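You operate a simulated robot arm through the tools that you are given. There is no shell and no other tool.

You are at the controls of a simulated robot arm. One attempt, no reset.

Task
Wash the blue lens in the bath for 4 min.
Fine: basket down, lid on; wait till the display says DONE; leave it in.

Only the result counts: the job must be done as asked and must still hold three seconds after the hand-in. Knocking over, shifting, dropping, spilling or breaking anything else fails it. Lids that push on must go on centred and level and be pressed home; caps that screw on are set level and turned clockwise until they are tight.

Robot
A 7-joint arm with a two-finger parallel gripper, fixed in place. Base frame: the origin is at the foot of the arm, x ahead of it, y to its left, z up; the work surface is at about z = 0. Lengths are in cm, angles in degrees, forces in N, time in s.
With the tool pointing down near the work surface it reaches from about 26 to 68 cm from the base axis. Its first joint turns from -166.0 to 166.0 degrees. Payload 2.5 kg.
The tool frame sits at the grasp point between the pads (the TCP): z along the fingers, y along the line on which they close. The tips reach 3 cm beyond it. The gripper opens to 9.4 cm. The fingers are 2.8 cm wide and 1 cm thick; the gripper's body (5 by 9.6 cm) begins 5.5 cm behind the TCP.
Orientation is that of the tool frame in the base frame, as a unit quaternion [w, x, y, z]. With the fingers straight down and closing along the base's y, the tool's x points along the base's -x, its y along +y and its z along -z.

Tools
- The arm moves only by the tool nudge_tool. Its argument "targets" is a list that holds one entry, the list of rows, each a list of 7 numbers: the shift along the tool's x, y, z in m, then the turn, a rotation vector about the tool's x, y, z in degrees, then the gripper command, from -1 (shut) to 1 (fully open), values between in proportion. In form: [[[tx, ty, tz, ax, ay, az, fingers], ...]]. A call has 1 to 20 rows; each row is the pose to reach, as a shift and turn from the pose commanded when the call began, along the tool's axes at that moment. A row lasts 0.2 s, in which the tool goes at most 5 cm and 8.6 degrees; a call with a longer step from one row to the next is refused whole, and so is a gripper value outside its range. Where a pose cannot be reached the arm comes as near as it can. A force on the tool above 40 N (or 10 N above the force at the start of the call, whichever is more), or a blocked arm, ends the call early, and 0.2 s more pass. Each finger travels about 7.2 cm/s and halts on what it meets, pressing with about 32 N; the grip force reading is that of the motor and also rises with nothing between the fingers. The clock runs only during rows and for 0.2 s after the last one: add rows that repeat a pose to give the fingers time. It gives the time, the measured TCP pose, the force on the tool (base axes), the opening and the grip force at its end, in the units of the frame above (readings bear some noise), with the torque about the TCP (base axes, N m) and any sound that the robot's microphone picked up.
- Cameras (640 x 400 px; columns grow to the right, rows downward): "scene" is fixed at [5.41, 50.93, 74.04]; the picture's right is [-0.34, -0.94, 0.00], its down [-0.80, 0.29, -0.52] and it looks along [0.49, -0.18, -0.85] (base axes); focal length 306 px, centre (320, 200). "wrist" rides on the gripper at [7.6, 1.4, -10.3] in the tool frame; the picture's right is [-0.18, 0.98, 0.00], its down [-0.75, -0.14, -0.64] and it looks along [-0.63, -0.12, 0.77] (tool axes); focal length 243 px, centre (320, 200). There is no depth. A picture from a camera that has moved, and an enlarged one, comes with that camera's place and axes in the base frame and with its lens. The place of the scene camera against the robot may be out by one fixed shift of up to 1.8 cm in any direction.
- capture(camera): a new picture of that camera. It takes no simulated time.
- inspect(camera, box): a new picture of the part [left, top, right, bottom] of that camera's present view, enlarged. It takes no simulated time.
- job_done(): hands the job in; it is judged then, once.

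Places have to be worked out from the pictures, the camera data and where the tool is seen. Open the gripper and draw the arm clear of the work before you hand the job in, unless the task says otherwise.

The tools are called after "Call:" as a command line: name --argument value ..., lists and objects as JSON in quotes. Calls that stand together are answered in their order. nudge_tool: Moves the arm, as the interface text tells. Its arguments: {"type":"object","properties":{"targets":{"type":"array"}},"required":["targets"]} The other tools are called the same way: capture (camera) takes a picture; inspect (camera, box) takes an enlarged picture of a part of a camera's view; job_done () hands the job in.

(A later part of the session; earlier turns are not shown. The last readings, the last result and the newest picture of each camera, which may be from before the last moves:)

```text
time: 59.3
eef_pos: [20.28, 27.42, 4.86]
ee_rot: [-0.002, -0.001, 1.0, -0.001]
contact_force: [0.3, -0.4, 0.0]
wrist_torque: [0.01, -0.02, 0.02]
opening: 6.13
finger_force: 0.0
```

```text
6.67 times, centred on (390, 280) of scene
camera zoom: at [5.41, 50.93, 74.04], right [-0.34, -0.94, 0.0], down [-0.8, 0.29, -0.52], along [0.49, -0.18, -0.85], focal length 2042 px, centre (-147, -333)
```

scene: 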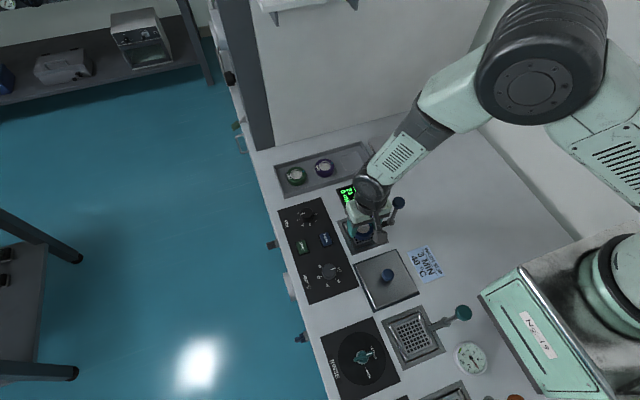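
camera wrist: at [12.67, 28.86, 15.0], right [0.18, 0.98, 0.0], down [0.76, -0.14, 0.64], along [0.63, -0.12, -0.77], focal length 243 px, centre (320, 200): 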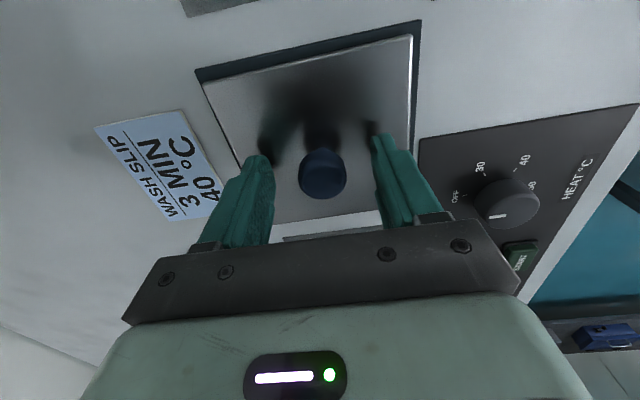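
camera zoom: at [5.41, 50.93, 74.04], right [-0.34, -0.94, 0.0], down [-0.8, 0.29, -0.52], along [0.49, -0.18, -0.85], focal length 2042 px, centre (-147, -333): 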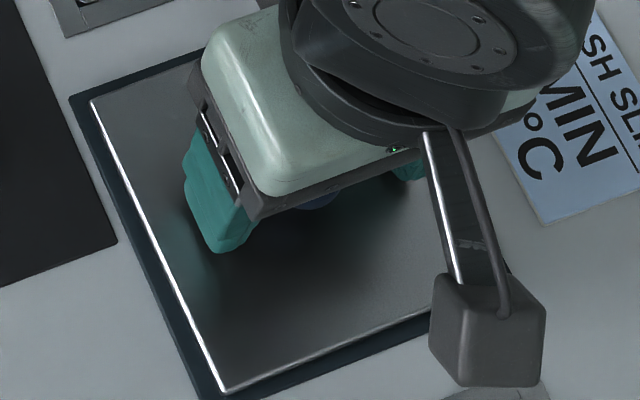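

The knob is about 0.1 cm toward +y of centre, so I correct that and close on it.

Call:
nudge_tool --targets '[[[0, 0.0011, 0, 0, 0, 0, 0.3], [0, 0.0011, 0, 0, 0, 0, 0], [0, 0.0011, 0, 0, 0, 0, -1], [0, 0.0011, 0, 0, 0, 0, -1], [0, 0.0011, 0, 0, 0, 0, -1], [0, 0.0011, 0, 0, 0, 0, -1]]]'

Call:
inspect --camera "wrist" --box '[200, 60, 440, 210]'

```text
time: 60.7
eef_pos: [20.31, 27.54, 4.86]
ee_rot: [-0.001, 0.0, 1.0, -0.001]
contact_force: [0.1, -2.1, 0.6]
wrist_torque: [0.01, 0.03, 0.01]
opening: 2.71
finger_force: 32.1
```

```text
2.67 times, centred on (320, 135) of wrist
camera zoom: at [12.67, 29.02, 14.99], right [0.18, 0.98, 0.0], down [0.76, -0.14, 0.64], along [0.63, -0.12, -0.77], focal length 647 px, centre (320, 373)
```

zoom: 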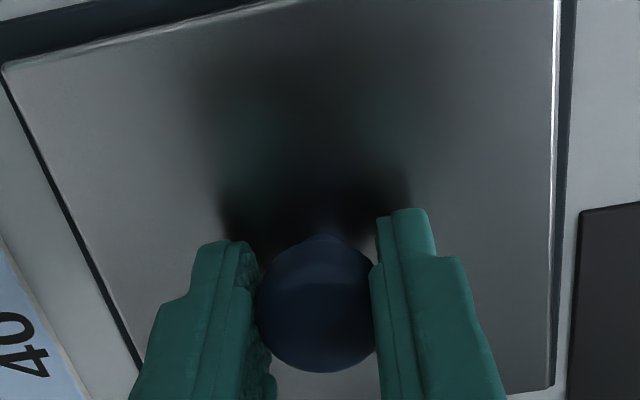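

The knob is held at 2.71 cm. I lift slowly and look at whether the lid hangs level.

Call:
nudge_tool --targets '[[[0, 0, -0.004, 0, 0, 0, -1], [0, 0, -0.01, 0, 0, 0, -1], [0, 0, -0.02, 0, 0, 0, -1], [0, 0, -0.035, 0, 0, 0, -1], [0, 0, -0.05, 0, 0, 0, -1], [0, 0, -0.065, 0, 0, 0, -1], [0, 0, -0.08, 0, 0, 0, -1]]]'

Call:
capture --camera "wrist"

Call:
inspect --camera "scene" --box '[320, 210, 460, 320]'

```text
time: 62.3
eef_pos: [20.42, 27.29, 12.8]
ee_rot: [-0.002, 0.001, 1.0, -0.001]
contact_force: [-0.5, -0.2, -2.2]
wrist_torque: [0.01, -0.02, 0.01]
opening: 2.7
finger_force: 31.9
```

```text
taken
camera wrist: at [12.77, 28.91, 23.07], right [0.18, 0.98, 0.0], down [0.76, -0.14, 0.64], along [0.63, -0.12, -0.77], focal length 243 px, centre (320, 200)
```

wrist: 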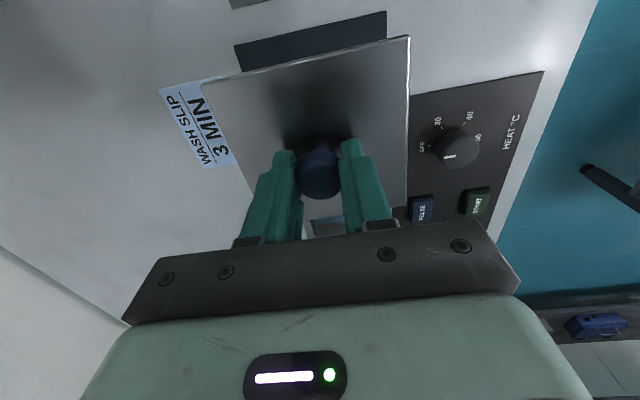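

```text
3.64 times, centred on (390, 265) of scene
camera zoom: at [5.41, 50.93, 74.04], right [-0.34, -0.94, 0.0], down [-0.8, 0.29, -0.52], along [0.49, -0.18, -0.85], focal length 1114 px, centre (66, -36)
```

zoom: 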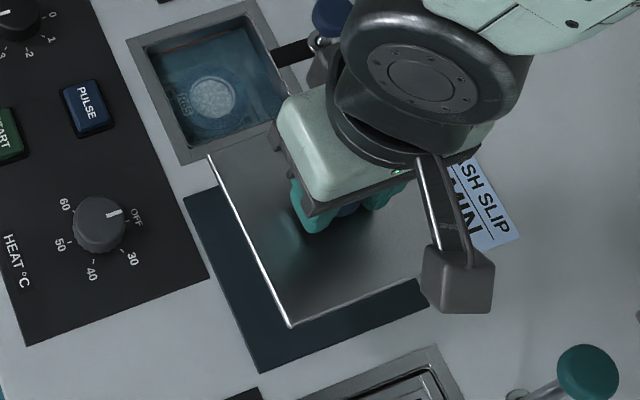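

The lid hangs level off its mat and weighs about 2 N. I zoom in to measure where its corners sit relative to the tool.

Call:
inspect --camera "wrist" --box '[190, 20, 430, 170]'

Call:
inspect --camera "wrist" --box '[340, 150, 440, 230]'

```text
2.67 times, centred on (310, 95) of wrist
camera zoom: at [12.77, 28.91, 23.07], right [0.18, 0.98, 0.0], down [0.76, -0.14, 0.64], along [0.63, -0.12, -0.77], focal length 647 px, centre (347, 480)
```

zoom: 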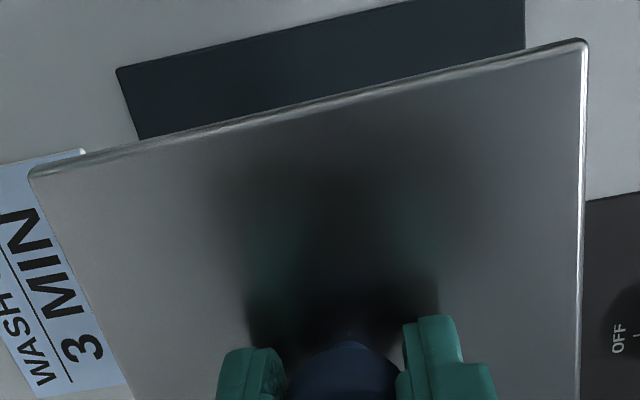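

```text
5.00 times, centred on (390, 190) of wrist
camera zoom: at [12.77, 28.91, 23.07], right [0.18, 0.98, 0.0], down [0.76, -0.14, 0.64], along [0.63, -0.12, -0.77], focal length 1213 px, centre (-30, 250)
```

zoom: 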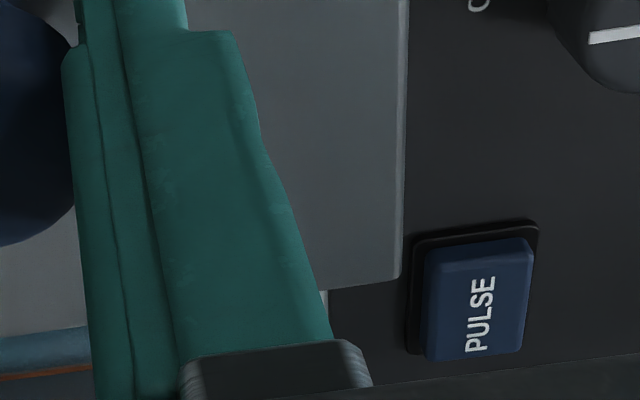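

The lid appears turned about 1.5° counter-clockwise relative to the frame, so I'll turn it back +1.5° while carrying it about 13.5 cm forward over the bath, keeping it high.

Call:
nudge_tool --targets '[[[-0.03, 0, 0, 0, 0, 0.3, -1], [-0.06, 0, 0, 0, 0, 0.6, -1], [-0.09, 0, 0, 0, 0, 0.9, -1], [-0.12, 0, 0, 0, 0, 1.2, -1], [-0.1353, 0.0003, 0, 0, 0, 1.5, -1], [-0.1353, 0.0003, 0, 0, 0, 1.5, -1], [-0.1353, 0.0003, 0.02, 0, 0, 1.5, -1], [-0.1353, 0.0003, 0.04, 0, 0, 1.5, -1], [-0.1353, 0.0003, 0.04, 0, 0, 1.5, -1]]]'

Call:
capture --camera "wrist"

Call:
inspect --camera "scene" --box '[320, 180, 440, 270]'

Call:
inspect --camera "wrist" --box '[190, 20, 430, 170]'

```text
time: 64.3
eef_pos: [33.97, 27.66, 8.75]
ee_rot: [0.0, 0.013, 1.0, -0.001]
contact_force: [-1.2, -1.0, -1.7]
wrist_torque: [0.03, 0.03, 0.0]
opening: 2.69
finger_force: 32.2
```

```text
taken
camera wrist: at [26.35, 29.22, 18.9], right [0.21, 0.98, 0.0], down [0.75, -0.16, 0.64], along [0.63, -0.14, -0.77], focal length 243 px, centre (320, 200)
```

wrist: 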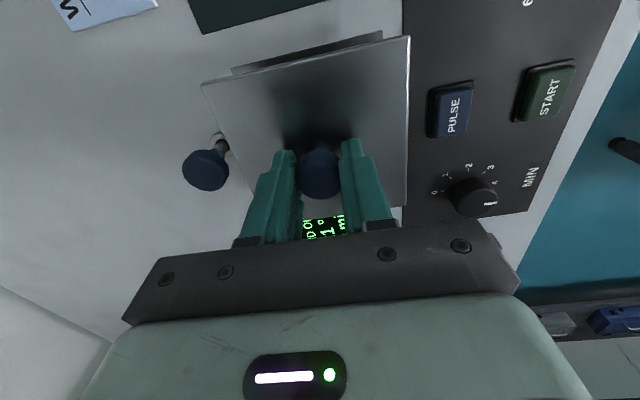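

```text
4.44 times, centred on (380, 225) of scene
camera zoom: at [5.41, 50.93, 74.04], right [-0.34, -0.94, 0.0], down [-0.8, 0.29, -0.52], along [0.49, -0.18, -0.85], focal length 1361 px, centre (53, 89)
```

zoom: 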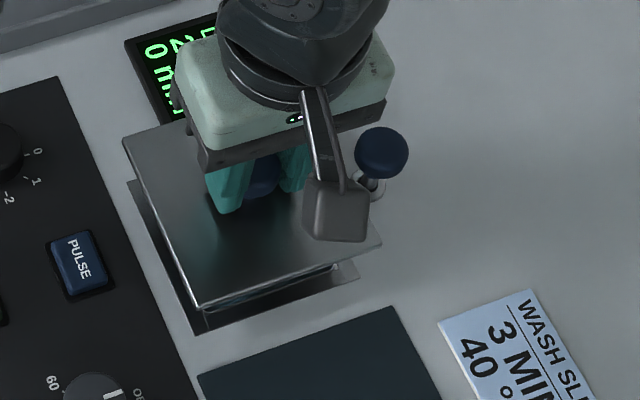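

```text
2.67 times, centred on (310, 95) of wrist
camera zoom: at [26.35, 29.22, 18.9], right [0.21, 0.98, 0.0], down [0.75, -0.16, 0.64], along [0.63, -0.14, -0.77], focal length 647 px, centre (347, 480)
```

zoom: 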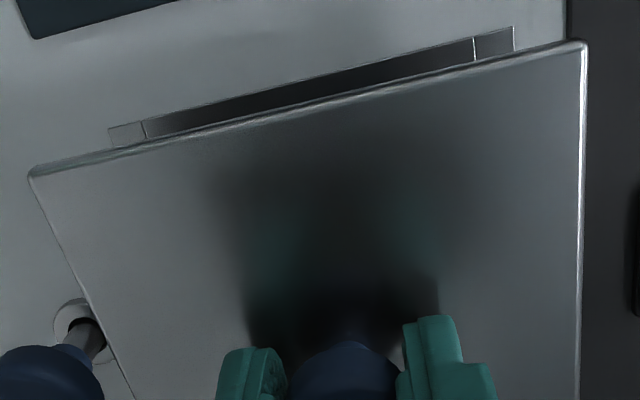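

The frame shows beyond the lid edge and is parallel to it, so yaw is good; both cameras suggest the lid is about 0.14 cm too far toward +y. I zoom in to see the lid's underside before lowering.

Call:
inspect --camera "scene" --box '[340, 220, 410, 265]'

Call:
inspect --camera "wrist" --box '[190, 20, 310, 100]'

Call:
inspect --camera "wrist" --box '[320, 20, 440, 100]'

```text
8.89 times, centred on (375, 242) of scene
camera zoom: at [5.41, 50.93, 74.04], right [-0.34, -0.94, 0.0], down [-0.8, 0.29, -0.52], along [0.49, -0.18, -0.85], focal length 2723 px, centre (-169, -178)
```

zoom: 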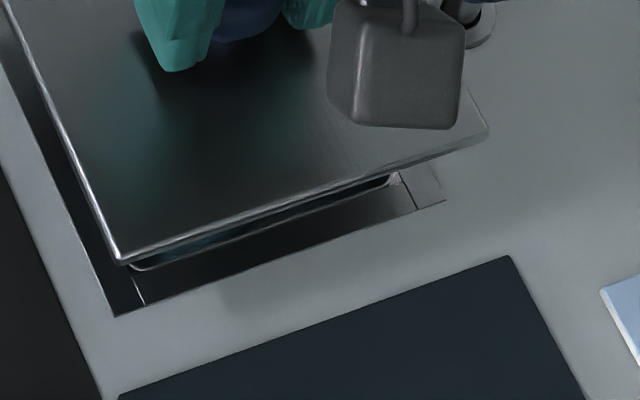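

```text
5.00 times, centred on (250, 60) of wrist
camera zoom: at [26.35, 29.22, 18.9], right [0.21, 0.98, 0.0], down [0.75, -0.16, 0.64], along [0.63, -0.14, -0.77], focal length 1213 px, centre (670, 900)
```

zoom: 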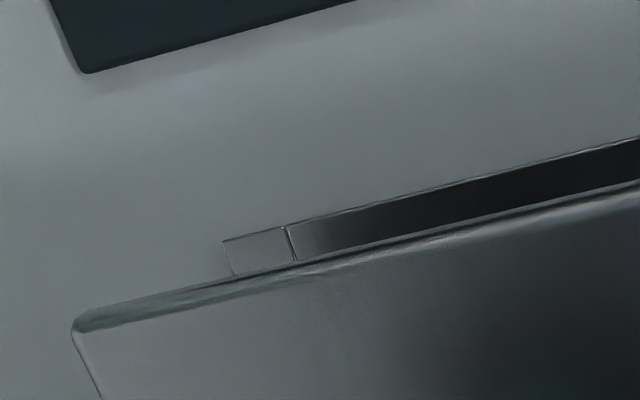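

```text
5.00 times, centred on (380, 60) of wrist
camera zoom: at [26.35, 29.22, 18.9], right [0.21, 0.98, 0.0], down [0.75, -0.16, 0.64], along [0.63, -0.14, -0.77], focal length 1213 px, centre (20, 900)
```

zoom: 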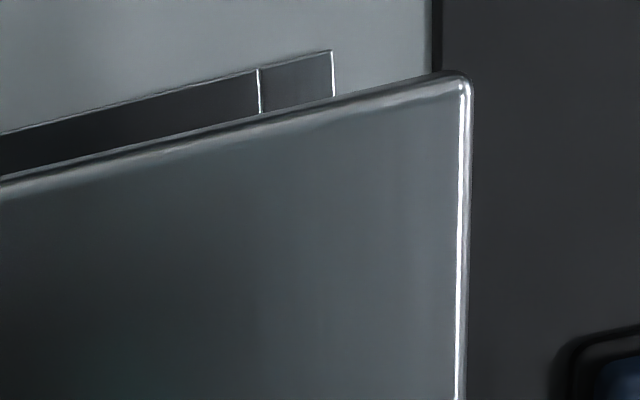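

The bright line is just the bath opening's edge, and the lid is a plain plate with rounded edges. I shift 0.13 cm toward -y and lower to just above the frame.

Call:
nudge_tool --targets '[[[0, -0.0013, 0.01, 0, 0, 0, -1], [0, -0.0013, 0.02, 0, 0, 0, -1], [0, -0.0013, 0.028, 0, 0, 0, -1], [0, -0.0013, 0.033, 0, 0, 0, -1], [0, -0.0013, 0.033, 0, 0, 0, -1]]]'

Call:
inspect --camera "scene" --box '[330, 200, 410, 260]'

Call:
inspect --camera "wrist" --box '[190, 20, 430, 170]'

```text
time: 65.5
eef_pos: [33.93, 27.52, 5.41]
ee_rot: [-0.002, 0.013, 1.0, 0.0]
contact_force: [-0.2, -0.5, -1.6]
wrist_torque: [-0.02, -0.03, 0.01]
opening: 2.72
finger_force: 31.8
```

```text
6.67 times, centred on (370, 230) of scene
camera zoom: at [5.41, 50.93, 74.04], right [-0.34, -0.94, 0.0], down [-0.8, 0.29, -0.52], along [0.49, -0.18, -0.85], focal length 2042 px, centre (-13, 0)
```

zoom: 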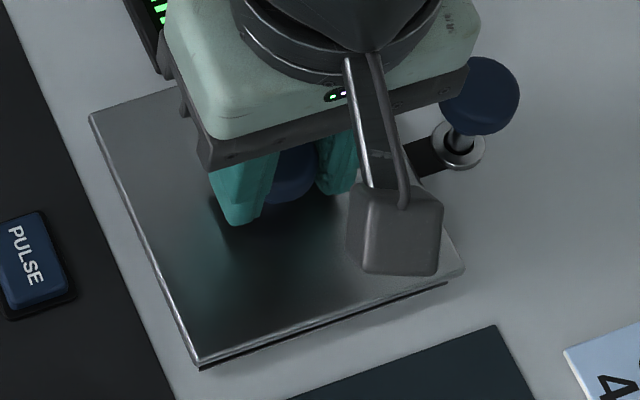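

```text
2.67 times, centred on (310, 95) of wrist
camera zoom: at [26.33, 29.13, 15.61], right [0.21, 0.98, 0.0], down [0.75, -0.16, 0.64], along [0.63, -0.14, -0.77], focal length 647 px, centre (347, 480)
```

zoom: 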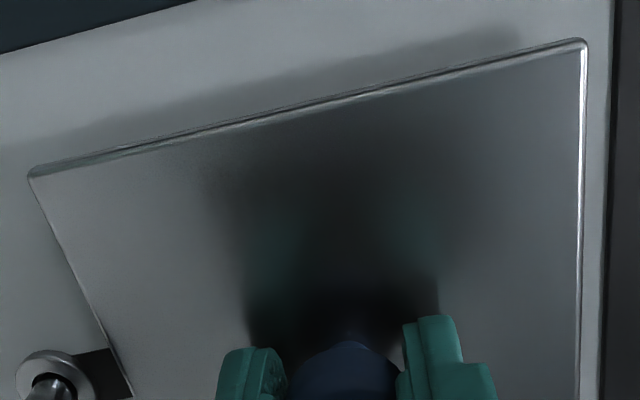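

I zoom in on the two visible corners in the scene to compare overhang on both sides.

Call:
inspect --camera "scene" --box '[345, 245, 375, 260]'

Call:
inspect --camera "scene" --box '[375, 235, 405, 250]'

```text
16.00 times, centred on (360, 252) of scene
camera zoom: at [5.41, 50.93, 74.04], right [-0.34, -0.94, 0.0], down [-0.8, 0.29, -0.52], along [0.49, -0.18, -0.85], focal length 4901 px, centre (-320, -640)
```

zoom: 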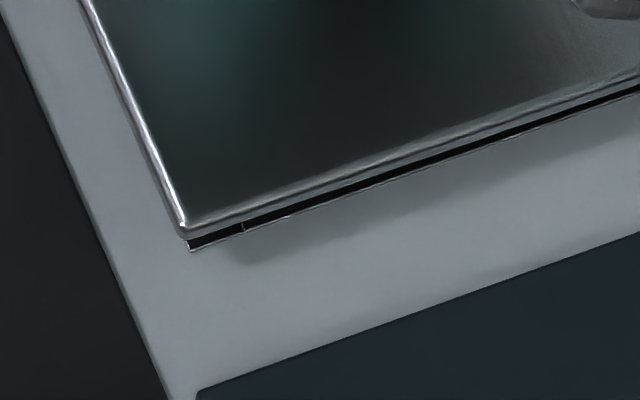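

```text
16.00 times, centred on (390, 242) of scene
camera zoom: at [5.41, 50.93, 74.04], right [-0.34, -0.94, 0.0], down [-0.8, 0.29, -0.52], along [0.49, -0.18, -0.85], focal length 4901 px, centre (-800, -480)
```

zoom: 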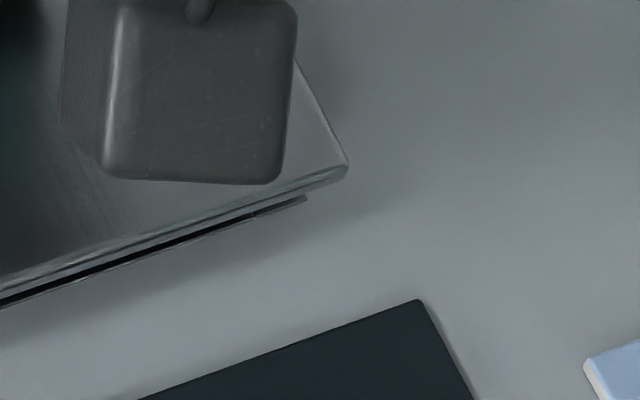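

Comparing lid and frame corners with height accounted for, the lid overhangs about 0 at the -x edge where it should be about 0.4 cm, and a bit too much at -y. I shift it 0.38 cm toward -x and 0.11 cm toward +y while hovering, and recheck.

Call:
nudge_tool --targets '[[[0.002, 0.0006, 0, 0, 0, 0, -1], [0.0038, 0.0011, 0, 0, 0, 0, -1], [0.0038, 0.0011, 0, 0, 0, 0, -1]]]'

Call:
inspect --camera "scene" --box '[345, 245, 375, 260]'

Call:
inspect --camera "scene" --box '[375, 235, 405, 250]'

Call:
inspect --camera "scene" --box '[325, 195, 365, 220]'

Call:
capture --camera "wrist"

```text
time: 66.3
eef_pos: [33.43, 27.59, 5.47]
ee_rot: [-0.001, 0.013, 1.0, -0.001]
contact_force: [0.1, -0.5, -0.8]
wrist_torque: [-0.03, 0.0, 0.0]
opening: 2.69
finger_force: 32.1
```

```text
16.00 times, centred on (360, 252) of scene
camera zoom: at [5.41, 50.93, 74.04], right [-0.34, -0.94, 0.0], down [-0.8, 0.29, -0.52], along [0.49, -0.18, -0.85], focal length 4901 px, centre (-320, -640)
```

zoom: 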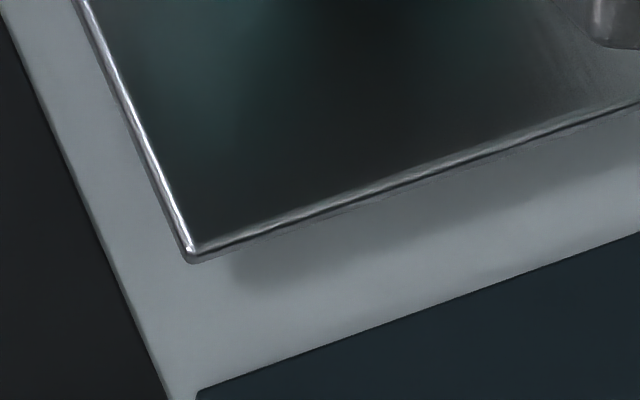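

```text
16.00 times, centred on (390, 242) of scene
camera zoom: at [5.41, 50.93, 74.04], right [-0.34, -0.94, 0.0], down [-0.8, 0.29, -0.52], along [0.49, -0.18, -0.85], focal length 4901 px, centre (-800, -480)
```

zoom: 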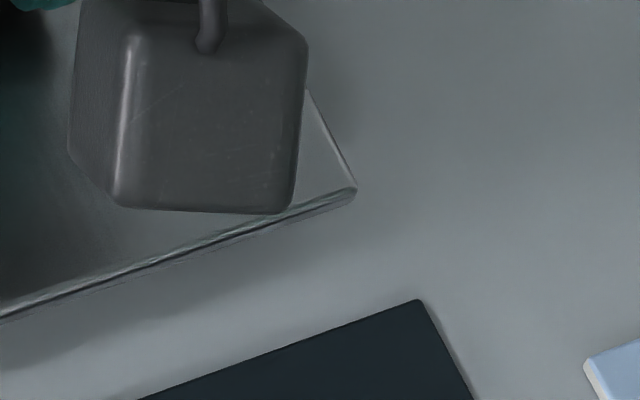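

```text
16.00 times, centred on (345, 208) of scene
camera zoom: at [5.41, 50.93, 74.04], right [-0.34, -0.94, 0.0], down [-0.8, 0.29, -0.52], along [0.49, -0.18, -0.85], focal length 4901 px, centre (-80, 80)
```

zoom: 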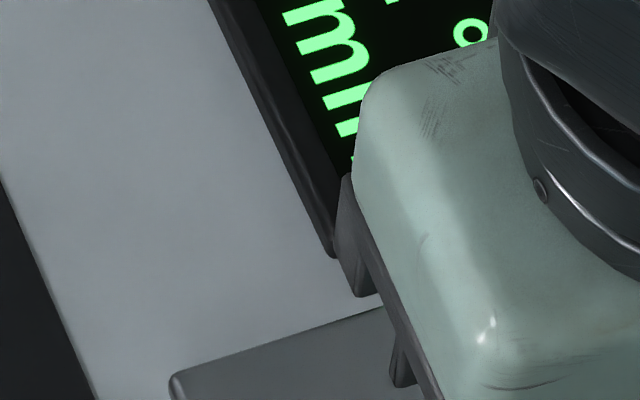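

```text
taken
camera wrist: at [25.91, 29.2, 15.66], right [0.21, 0.98, 0.0], down [0.75, -0.16, 0.64], along [0.63, -0.14, -0.77], focal length 243 px, centre (320, 200)
```

wrist: 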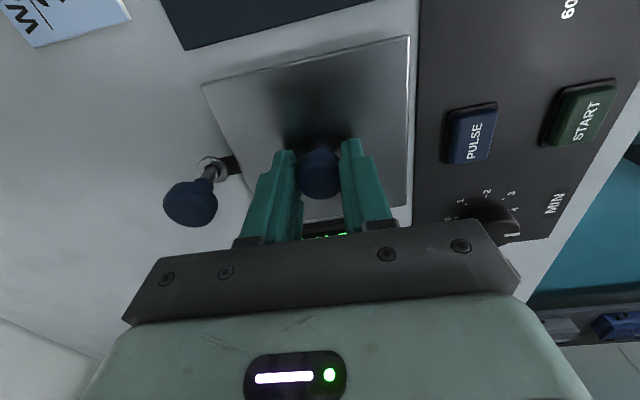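

All four edges now compare well: x is centred within about 0.1 cm, and y needs about +0.15 cm more. I apply that and lower gently toward the frame.

Call:
nudge_tool --targets '[[[0.0003, 0.0015, 0, 0, 0, 0, -1], [0.0003, 0.0015, 0.001, 0, 0, 0, -1], [0.0003, 0.0015, 0.002, 0, 0, 0, -1], [0.0003, 0.0015, 0.002, 0, 0, 0, -1]]]'

Call:
inspect --camera "scene" --box '[345, 245, 375, 260]'

Call:
inspect --camera "scene" --box '[375, 235, 405, 250]'

```text
time: 67.3
eef_pos: [33.4, 27.67, 5.24]
ee_rot: [-0.002, 0.013, 1.0, -0.001]
contact_force: [-0.1, 0.2, -1.6]
wrist_torque: [0.0, 0.0, 0.0]
opening: 2.7
finger_force: 31.7
```

```text
16.00 times, centred on (360, 252) of scene
camera zoom: at [5.41, 50.93, 74.04], right [-0.34, -0.94, 0.0], down [-0.8, 0.29, -0.52], along [0.49, -0.18, -0.85], focal length 4901 px, centre (-320, -640)
```

zoom: 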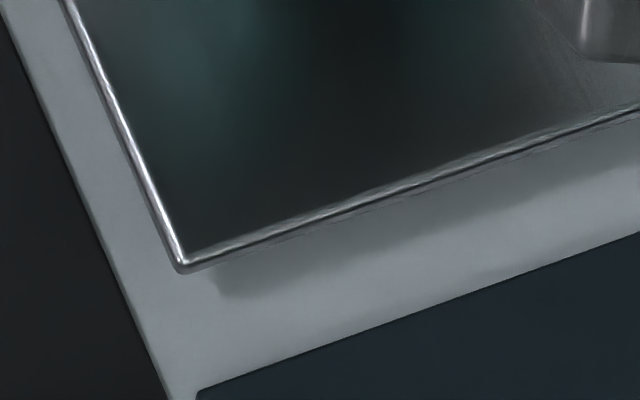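

```text
16.00 times, centred on (390, 242) of scene
camera zoom: at [5.41, 50.93, 74.04], right [-0.34, -0.94, 0.0], down [-0.8, 0.29, -0.52], along [0.49, -0.18, -0.85], focal length 4901 px, centre (-800, -480)
```

zoom: 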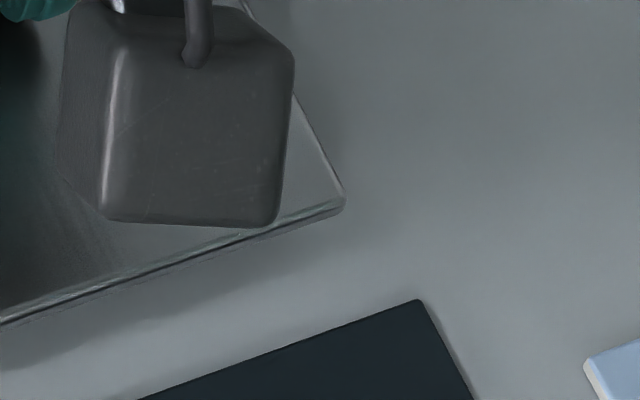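

Still hovering with no contact. I lower in 0.2 cm steps, watching the force.

Call:
nudge_tool --targets '[[[0, 0, 0.001, 0, 0, 0, -1], [0, 0, 0.002, 0, 0, 0, -1], [0, 0, 0.002, 0, 0, 0, -1]]]'

```text
time: 68.1
eef_pos: [33.52, 27.7, 5.03]
ee_rot: [-0.002, 0.013, 1.0, 0.0]
contact_force: [0.5, -0.4, -1.8]
wrist_torque: [-0.02, -0.03, 0.05]
opening: 2.73
finger_force: 32.2
```

No contact yet (only the lid's weight shows). I lower another 0.2 cm.

Call:
nudge_tool --targets '[[[0, 0, 0.001, 0, 0, 0, -1], [0, 0, 0.002, 0, 0, 0, -1], [0, 0, 0.002, 0, 0, 0, -1]]]'

Call:
inspect --camera "scene" --box '[345, 245, 375, 260]'

```text
time: 68.9
eef_pos: [33.36, 27.81, 4.89]
ee_rot: [-0.002, 0.013, 1.0, 0.0]
contact_force: [0.0, 0.2, -0.7]
wrist_torque: [0.0, 0.04, 0.01]
opening: 2.72
finger_force: 32.1
```

```text
16.00 times, centred on (360, 252) of scene
camera zoom: at [5.41, 50.93, 74.04], right [-0.34, -0.94, 0.0], down [-0.8, 0.29, -0.52], along [0.49, -0.18, -0.85], focal length 4901 px, centre (-320, -640)
```

zoom: 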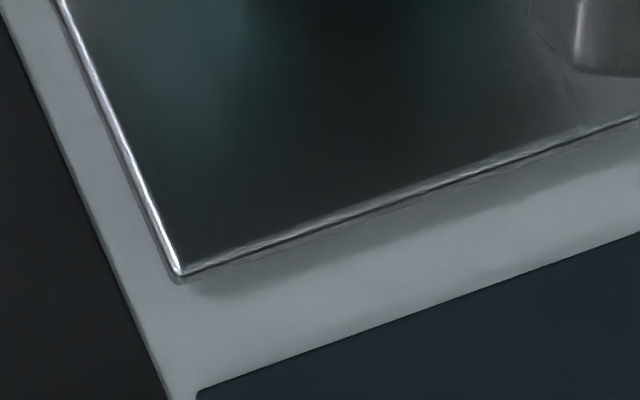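

The shadow gap is closing. I lower another 0.15 cm.

Call:
nudge_tool --targets '[[[0, 0, 0.0008, 0, 0, 0, -1], [0, 0, 0.0015, 0, 0, 0, -1], [0, 0, 0.0015, 0, 0, 0, -1]]]'

```text
time: 69.7
eef_pos: [33.32, 27.71, 4.74]
ee_rot: [-0.002, 0.013, 1.0, -0.002]
contact_force: [0.0, 0.1, -1.5]
wrist_torque: [0.01, -0.02, 0.0]
opening: 2.71
finger_force: 32.2
```

No contact yet; another 0.15 cm.

Call:
nudge_tool --targets '[[[0, 0, 0.0008, 0, 0, 0, -1], [0, 0, 0.0015, 0, 0, 0, -1], [0, 0, 0.0015, 0, 0, 0, -1]]]'

Call:
inspect --camera "scene" --box '[320, 190, 420, 260]'

```text
time: 70.5
eef_pos: [33.47, 27.78, 4.66]
ee_rot: [-0.001, 0.013, 1.0, -0.001]
contact_force: [-0.3, 0.8, -2.1]
wrist_torque: [-0.02, -0.01, 0.01]
opening: 2.69
finger_force: 32.1
```

```text
5.71 times, centred on (370, 225) of scene
camera zoom: at [5.41, 50.93, 74.04], right [-0.34, -0.94, 0.0], down [-0.8, 0.29, -0.52], along [0.49, -0.18, -0.85], focal length 1750 px, centre (34, 57)
```

zoom: 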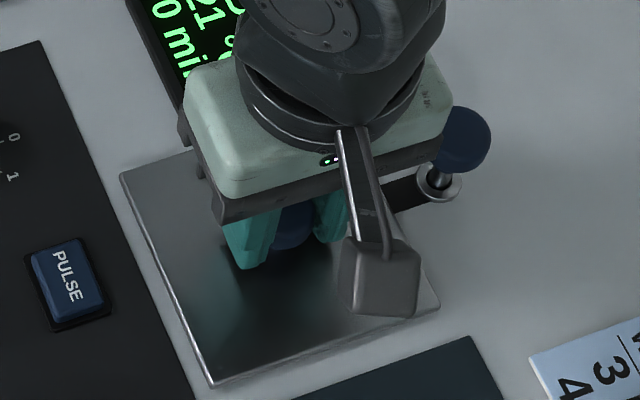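

Still hanging free. I lower another 0.15 cm.

Call:
nudge_tool --targets '[[[0, 0, 0.0008, 0, 0, 0, -1], [0, 0, 0.0015, 0, 0, 0, -1], [0, 0, 0.0015, 0, 0, 0, -1]]]'

Call:
inspect --camera "scene" --box '[345, 245, 375, 260]'

```text
time: 71.3
eef_pos: [33.41, 27.79, 4.45]
ee_rot: [-0.002, 0.013, 1.0, -0.001]
contact_force: [-2.0, -1.1, 8.0]
wrist_torque: [0.02, 0.09, -0.01]
opening: 2.72
finger_force: 32.4
```

```text
16.00 times, centred on (360, 252) of scene
camera zoom: at [5.41, 50.93, 74.04], right [-0.34, -0.94, 0.0], down [-0.8, 0.29, -0.52], along [0.49, -0.18, -0.85], focal length 4901 px, centre (-320, -640)
```

zoom: 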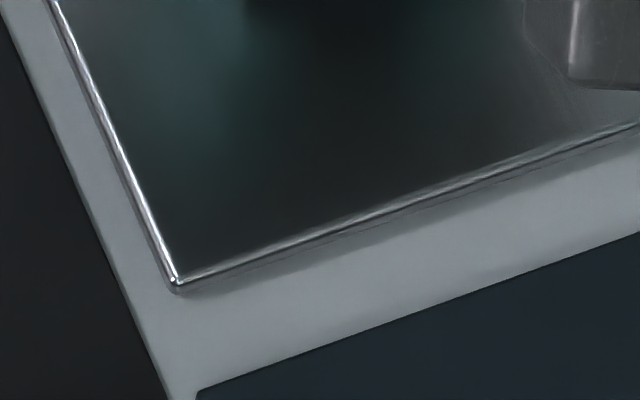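

Contact: 8 N up with hardly any torque, so the lid sits level on the frame. I check the display and the lid's position.

Call:
inspect --camera "scene" --box '[320, 170, 400, 230]'

Call:
capture --camera "wrist"

Call:
inspect --camera "scene" --box '[375, 235, 405, 250]'

Call:
inspect --camera "scene" --box '[325, 205, 365, 230]'

```text
6.67 times, centred on (360, 200) of scene
camera zoom: at [5.41, 50.93, 74.04], right [-0.34, -0.94, 0.0], down [-0.8, 0.29, -0.52], along [0.49, -0.18, -0.85], focal length 2042 px, centre (53, 200)
```

zoom: 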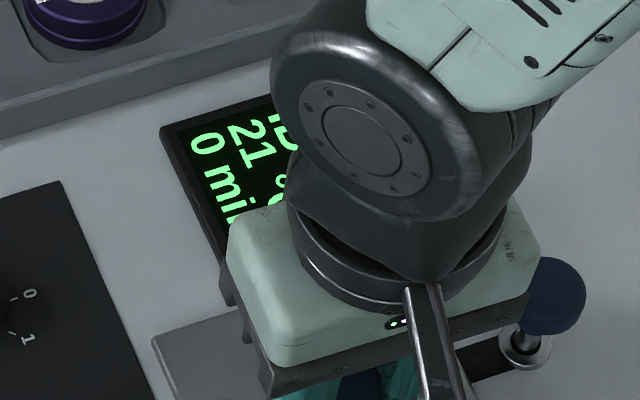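

```text
taken
camera wrist: at [25.86, 29.42, 14.7], right [0.21, 0.98, 0.0], down [0.75, -0.16, 0.64], along [0.63, -0.14, -0.77], focal length 243 px, centre (320, 200)
```

wrist: 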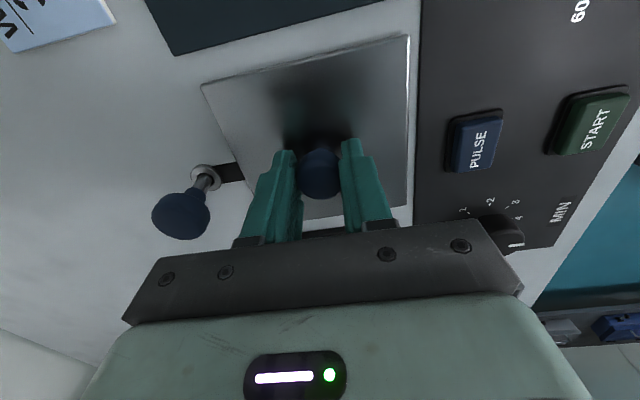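

```text
16.00 times, centred on (390, 242) of scene
camera zoom: at [5.41, 50.93, 74.04], right [-0.34, -0.94, 0.0], down [-0.8, 0.29, -0.52], along [0.49, -0.18, -0.85], focal length 4901 px, centre (-800, -480)
```

zoom: 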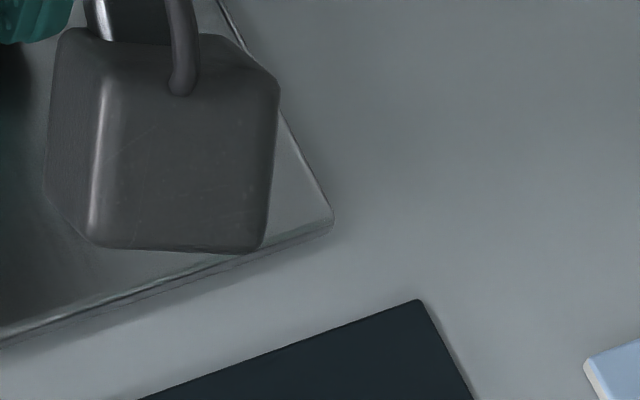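

```text
16.00 times, centred on (345, 218) of scene
camera zoom: at [5.41, 50.93, 74.04], right [-0.34, -0.94, 0.0], down [-0.8, 0.29, -0.52], along [0.49, -0.18, -0.85], focal length 4901 px, centre (-80, -80)
```

zoom: 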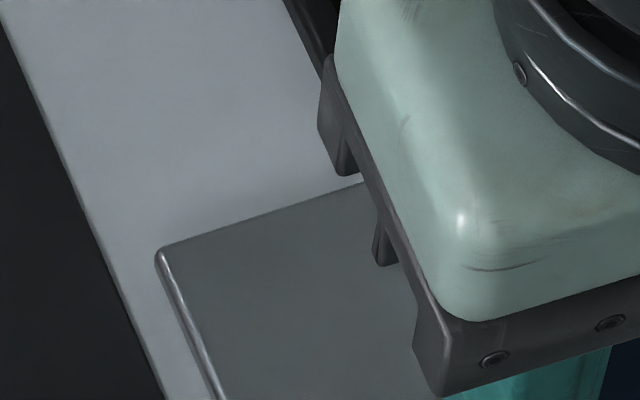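

Now at the true resting height both cameras put the lid about 0.2 cm too far toward -x and about 0.19 cm too far toward +y. I lift it 0.3 cm, shift it by that much and set it down again.

Call:
nudge_tool --targets '[[[0, 0, -0.0015, 0, 0, 0, -1], [0, 0, -0.003, 0, 0, 0, -1], [-0.002, -0.0018, -0.003, 0, 0, 0, -1], [-0.002, -0.0018, -0.003, 0, 0, 0, -1], [-0.002, -0.0018, -0.0015, 0, 0, 0, -1], [-0.002, -0.0018, -0.0005, 0, 0, 0, -1], [-0.002, -0.0018, 0, 0, 0, 0, -1], [-0.002, -0.0018, 0, 0, 0, 0, -1]]]'

Call:
inspect --camera "scene" --box '[345, 245, 375, 260]'

Call:
inspect --camera "scene" --box '[375, 235, 405, 250]'

Call:
inspect --camera "scene" --box '[325, 205, 365, 230]'

```text
time: 73.1
eef_pos: [33.73, 27.65, 4.53]
ee_rot: [-0.001, 0.014, 1.0, 0.0]
contact_force: [1.9, -1.3, 11.1]
wrist_torque: [0.06, 0.47, -0.03]
opening: 2.68
finger_force: 32.1
```

```text
16.00 times, centred on (360, 252) of scene
camera zoom: at [5.41, 50.93, 74.04], right [-0.34, -0.94, 0.0], down [-0.8, 0.29, -0.52], along [0.49, -0.18, -0.85], focal length 4901 px, centre (-320, -640)
```

zoom: 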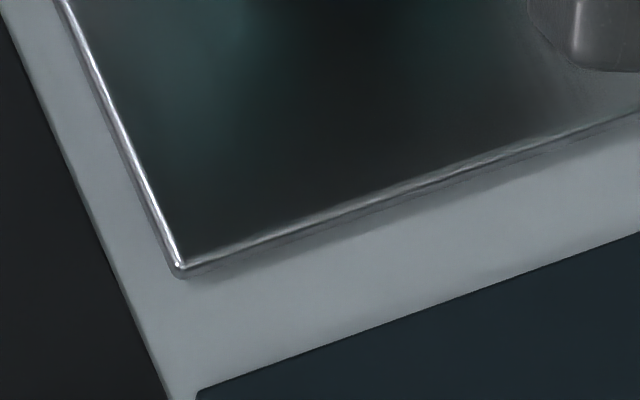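

```text
16.00 times, centred on (390, 242) of scene
camera zoom: at [5.41, 50.93, 74.04], right [-0.34, -0.94, 0.0], down [-0.8, 0.29, -0.52], along [0.49, -0.18, -0.85], focal length 4901 px, centre (-800, -480)
```

zoom: 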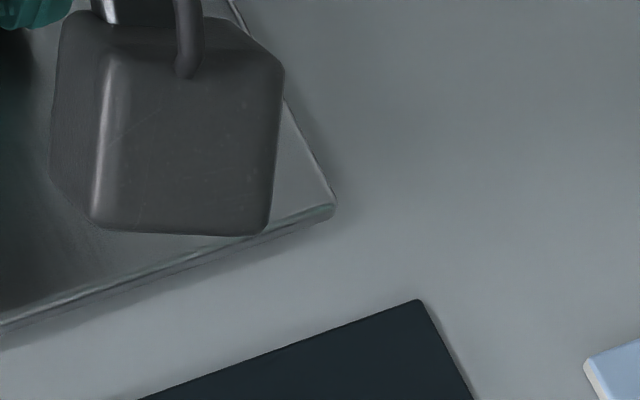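

```text
16.00 times, centred on (345, 218) of scene
camera zoom: at [5.41, 50.93, 74.04], right [-0.34, -0.94, 0.0], down [-0.8, 0.29, -0.52], along [0.49, -0.18, -0.85], focal length 4901 px, centre (-80, -80)
```

zoom: 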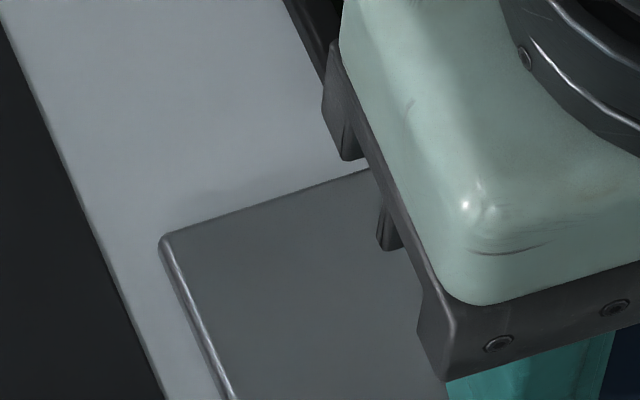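

The force is now 11 N with torque from the -x side, so contact is uneven there. I look closely at the lid's near edge and the gap beneath it.

Call:
capture --camera "wrist"

Call:
inspect --camera "wrist" --box '[190, 20, 310, 100]'

Call:
inspect --camera "wrist" --box '[320, 20, 440, 100]'

Call:
inspect --camera "scene" --box '[355, 235, 395, 260]'

```text
taken
camera wrist: at [26.06, 29.26, 14.69], right [0.21, 0.98, 0.0], down [0.75, -0.16, 0.64], along [0.63, -0.14, -0.77], focal length 243 px, centre (320, 200)
```

wrist: 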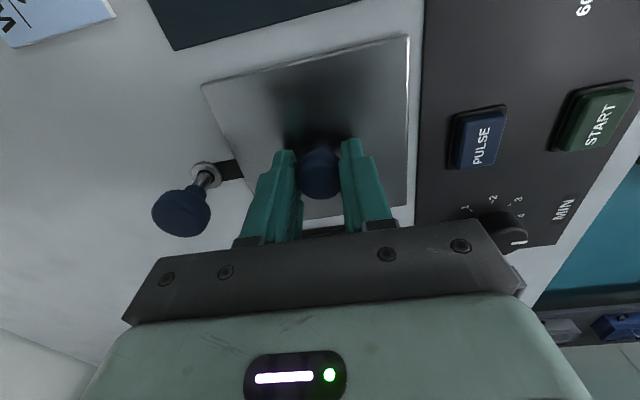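

```text
5.00 times, centred on (250, 60) of wrist
camera zoom: at [26.06, 29.26, 14.69], right [0.21, 0.98, 0.0], down [0.75, -0.16, 0.64], along [0.63, -0.14, -0.77], focal length 1213 px, centre (670, 900)
```

zoom: 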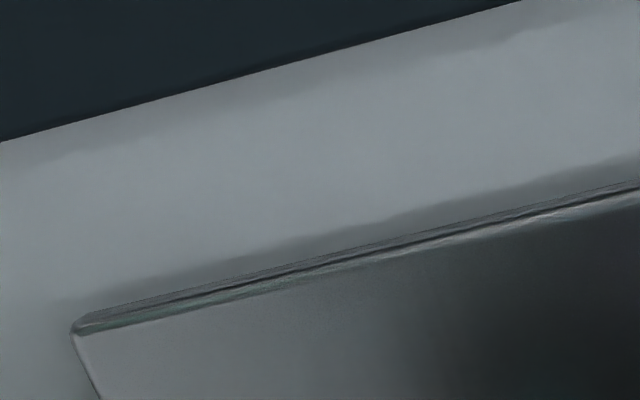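

```text
5.00 times, centred on (380, 60) of wrist
camera zoom: at [26.06, 29.26, 14.69], right [0.21, 0.98, 0.0], down [0.75, -0.16, 0.64], along [0.63, -0.14, -0.77], focal length 1213 px, centre (20, 900)
```

zoom: 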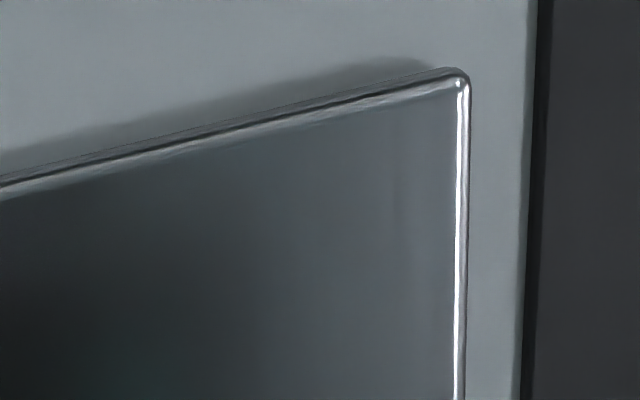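

```text
16.00 times, centred on (375, 248) of scene
camera zoom: at [5.41, 50.93, 74.04], right [-0.34, -0.94, 0.0], down [-0.8, 0.29, -0.52], along [0.49, -0.18, -0.85], focal length 4901 px, centre (-560, -560)
```

zoom: 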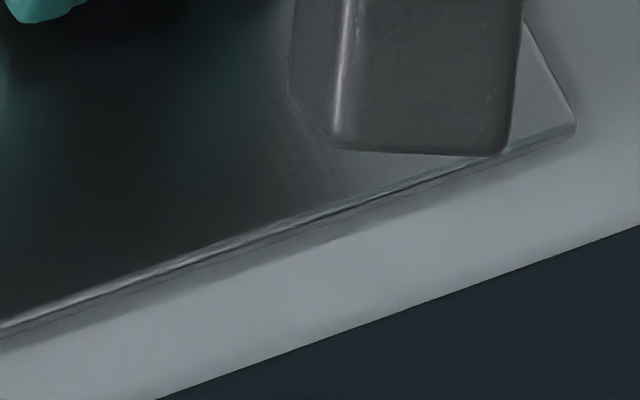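

Corner measurements now put the lid centre within 0.05 cm of the frame centre, and it sits down on the flush frame. I ease the preload, open the fingers and lift off to see the display.

Call:
nudge_tool --targets '[[[0, 0, -0.0005, 0, 0, 0, -1], [0, 0, -0.0005, 0, 0, 0, -0.35], [0, 0, -0.0005, 0, 0, 0, -0.1], [0, 0, -0.0005, 0, 0, 0, 0.1], [0, 0, -0.02, 0, 0, 0, 0.1], [0, 0, -0.05, 0, 0, 0, 0.1], [0, 0, -0.09, 0, 0, 0, 0.1]]]'

Call:
capture --camera "wrist"

Call:
inspect --camera "scene" --box '[315, 170, 415, 260]'

```text
time: 74.7
eef_pos: [33.69, 27.54, 13.49]
ee_rot: [-0.002, 0.014, 1.0, -0.001]
contact_force: [0.0, -0.3, 0.0]
wrist_torque: [-0.01, 0.0, 0.03]
opening: 5.19
finger_force: 0.1
```

```text
taken
camera wrist: at [26.28, 29.26, 23.78], right [0.21, 0.98, 0.0], down [0.75, -0.16, 0.64], along [0.63, -0.14, -0.77], focal length 243 px, centre (320, 200)
```

wrist: 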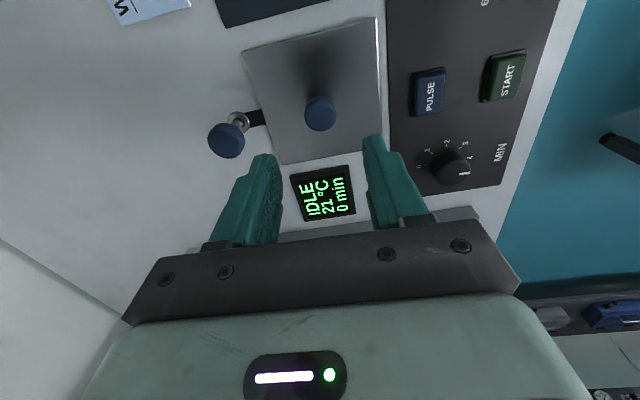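

```text
4.44 times, centred on (365, 215) of scene
camera zoom: at [5.41, 50.93, 74.04], right [-0.34, -0.94, 0.0], down [-0.8, 0.29, -0.52], along [0.49, -0.18, -0.85], focal length 1361 px, centre (120, 133)
```

zoom: 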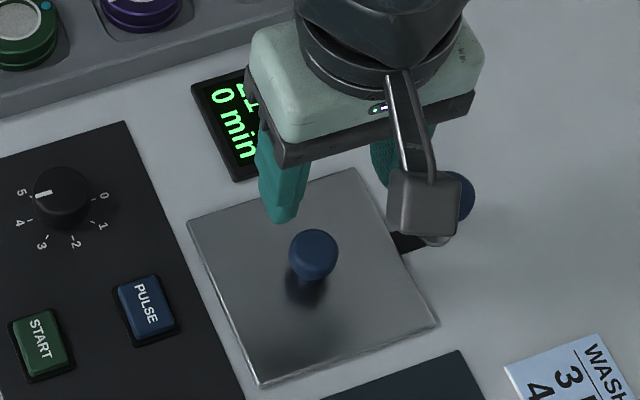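

The display now says IDLE, so the lid is detected. I check the lid's seating along its edges before pressing it home.

Call:
inspect --camera "wrist" --box '[220, 0, 400, 180]'

Call:
inspect --camera "scene" --box '[350, 238, 380, 258]'

Call:
inspect --camera "scene" --box '[350, 200, 420, 260]'

```text
2.22 times, centred on (310, 90) of wrist
camera zoom: at [26.28, 29.26, 23.78], right [0.21, 0.98, 0.0], down [0.75, -0.16, 0.64], along [0.63, -0.14, -0.77], focal length 539 px, centre (342, 444)
```

zoom: 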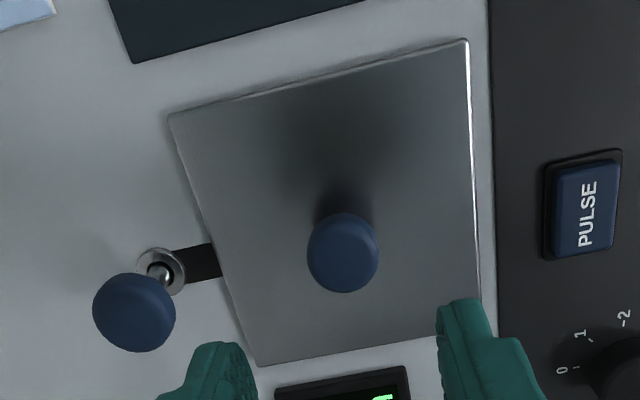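

```text
16.00 times, centred on (365, 248) of scene
camera zoom: at [5.41, 50.93, 74.04], right [-0.34, -0.94, 0.0], down [-0.8, 0.29, -0.52], along [0.49, -0.18, -0.85], focal length 4901 px, centre (-400, -568)
```

zoom: 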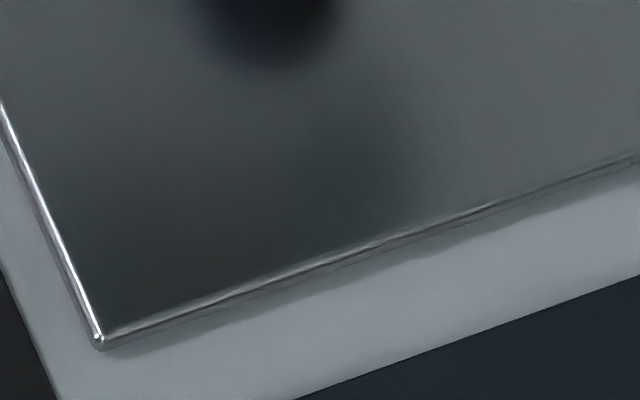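

```text
6.67 times, centred on (385, 230) of scene
camera zoom: at [5.41, 50.93, 74.04], right [-0.34, -0.94, 0.0], down [-0.8, 0.29, -0.52], along [0.49, -0.18, -0.85], focal length 2042 px, centre (-113, 0)
```

zoom: 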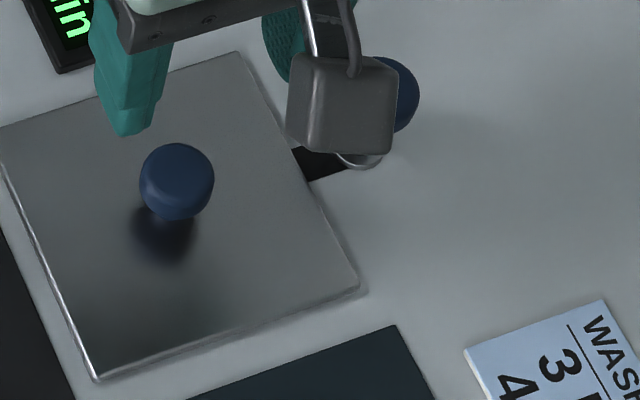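

The lid is square to the frame and centred at about [33.92, 27.70]. I close the gripper and press gently down on the knob to seat it fully.

Call:
nudge_tool --targets '[[[-0.0008, 0.0003, 0, 0, 0, 0, -1], [-0.0008, 0.0003, 0, 0, 0, 0, -1], [-0.0008, 0.0003, 0.02, 0, 0, 0, -1], [-0.0008, 0.0003, 0.04, 0, 0, 0, -1], [-0.0008, 0.0003, 0.055, 0, 0, 0, -1], [-0.0008, 0.0003, 0.059, 0, 0, 0, -1], [-0.0008, 0.0003, 0.059, 0, 0, 0, -1]]]'

Call:
inspect --camera "scene" --box '[350, 200, 420, 260]'

```text
time: 76.3
eef_pos: [33.63, 27.54, 7.52]
ee_rot: [-0.002, 0.013, 1.0, -0.001]
contact_force: [0.0, 0.2, 0.6]
wrist_torque: [0.01, 0.01, -0.03]
opening: 0.01
finger_force: 32.0
```

```text
6.67 times, centred on (385, 230) of scene
camera zoom: at [5.41, 50.93, 74.04], right [-0.34, -0.94, 0.0], down [-0.8, 0.29, -0.52], along [0.49, -0.18, -0.85], focal length 2042 px, centre (-113, 0)
```

zoom: 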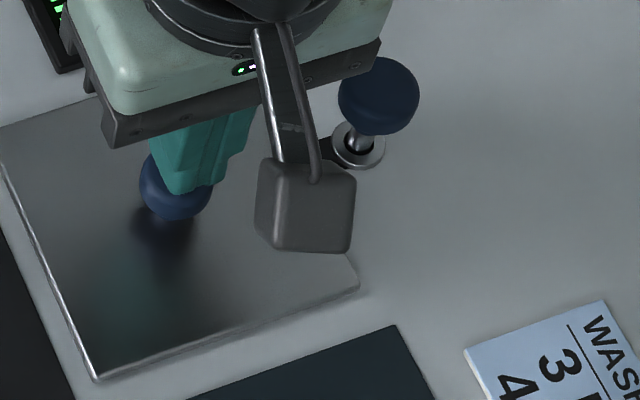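

The tips are just above the knob. I press down in small steps until I feel firm contact.

Call:
nudge_tool --targets '[[[0, 0, 0.001, 0, 0, 0, -1], [0, 0, 0.002, 0, 0, 0, -1], [0, 0, 0.003, 0, 0, 0, -1], [0, 0, 0.003, 0, 0, 0, -1]]]'

```text
time: 77.3
eef_pos: [33.7, 27.56, 7.22]
ee_rot: [-0.001, 0.012, 1.0, -0.001]
contact_force: [0.0, -0.9, 0.4]
wrist_torque: [0.0, -0.02, -0.03]
opening: 0.0
finger_force: 32.4
```

Not touching yet; I continue 0.3 cm more in small rows.

Call:
nudge_tool --targets '[[[0, 0, 0.001, 0, 0, 0, -1], [0, 0, 0.002, 0, 0, 0, -1], [0, 0, 0.003, 0, 0, 0, -1], [0, 0, 0.003, 0, 0, 0, -1]]]'

```text
time: 78.3
eef_pos: [33.78, 27.54, 6.93]
ee_rot: [-0.002, 0.013, 1.0, -0.002]
contact_force: [-0.1, 0.8, -0.1]
wrist_torque: [0.0, 0.01, -0.04]
opening: 0.0
finger_force: 32.1
```

Still free at z about 6.9; I continue down in 1 mm rows.

Call:
nudge_tool --targets '[[[0, 0, 0.001, 0, 0, 0, -1], [0, 0, 0.002, 0, 0, 0, -1], [0, 0, 0.0025, 0, 0, 0, -1], [0, 0, 0.0025, 0, 0, 0, -1]]]'

Call:
inspect --camera "scene" --box '[350, 200, 420, 260]'

```text
time: 79.5
eef_pos: [33.77, 27.57, 6.84]
ee_rot: [-0.001, 0.013, 1.0, -0.001]
contact_force: [-1.5, -1.7, 7.4]
wrist_torque: [-0.1, -0.05, -0.04]
opening: 0.0
finger_force: 31.8
stopped in row 4: the force on the tool passed its limit at 41 N (the readings are from after the stop); the commanded pose is now the measured one
```

```text
6.67 times, centred on (385, 230) of scene
camera zoom: at [5.41, 50.93, 74.04], right [-0.34, -0.94, 0.0], down [-0.8, 0.29, -0.52], along [0.49, -0.18, -0.85], focal length 2042 px, centre (-113, 0)
```

zoom: 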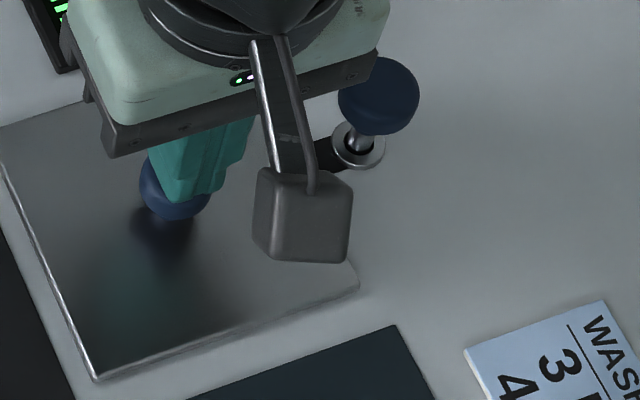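

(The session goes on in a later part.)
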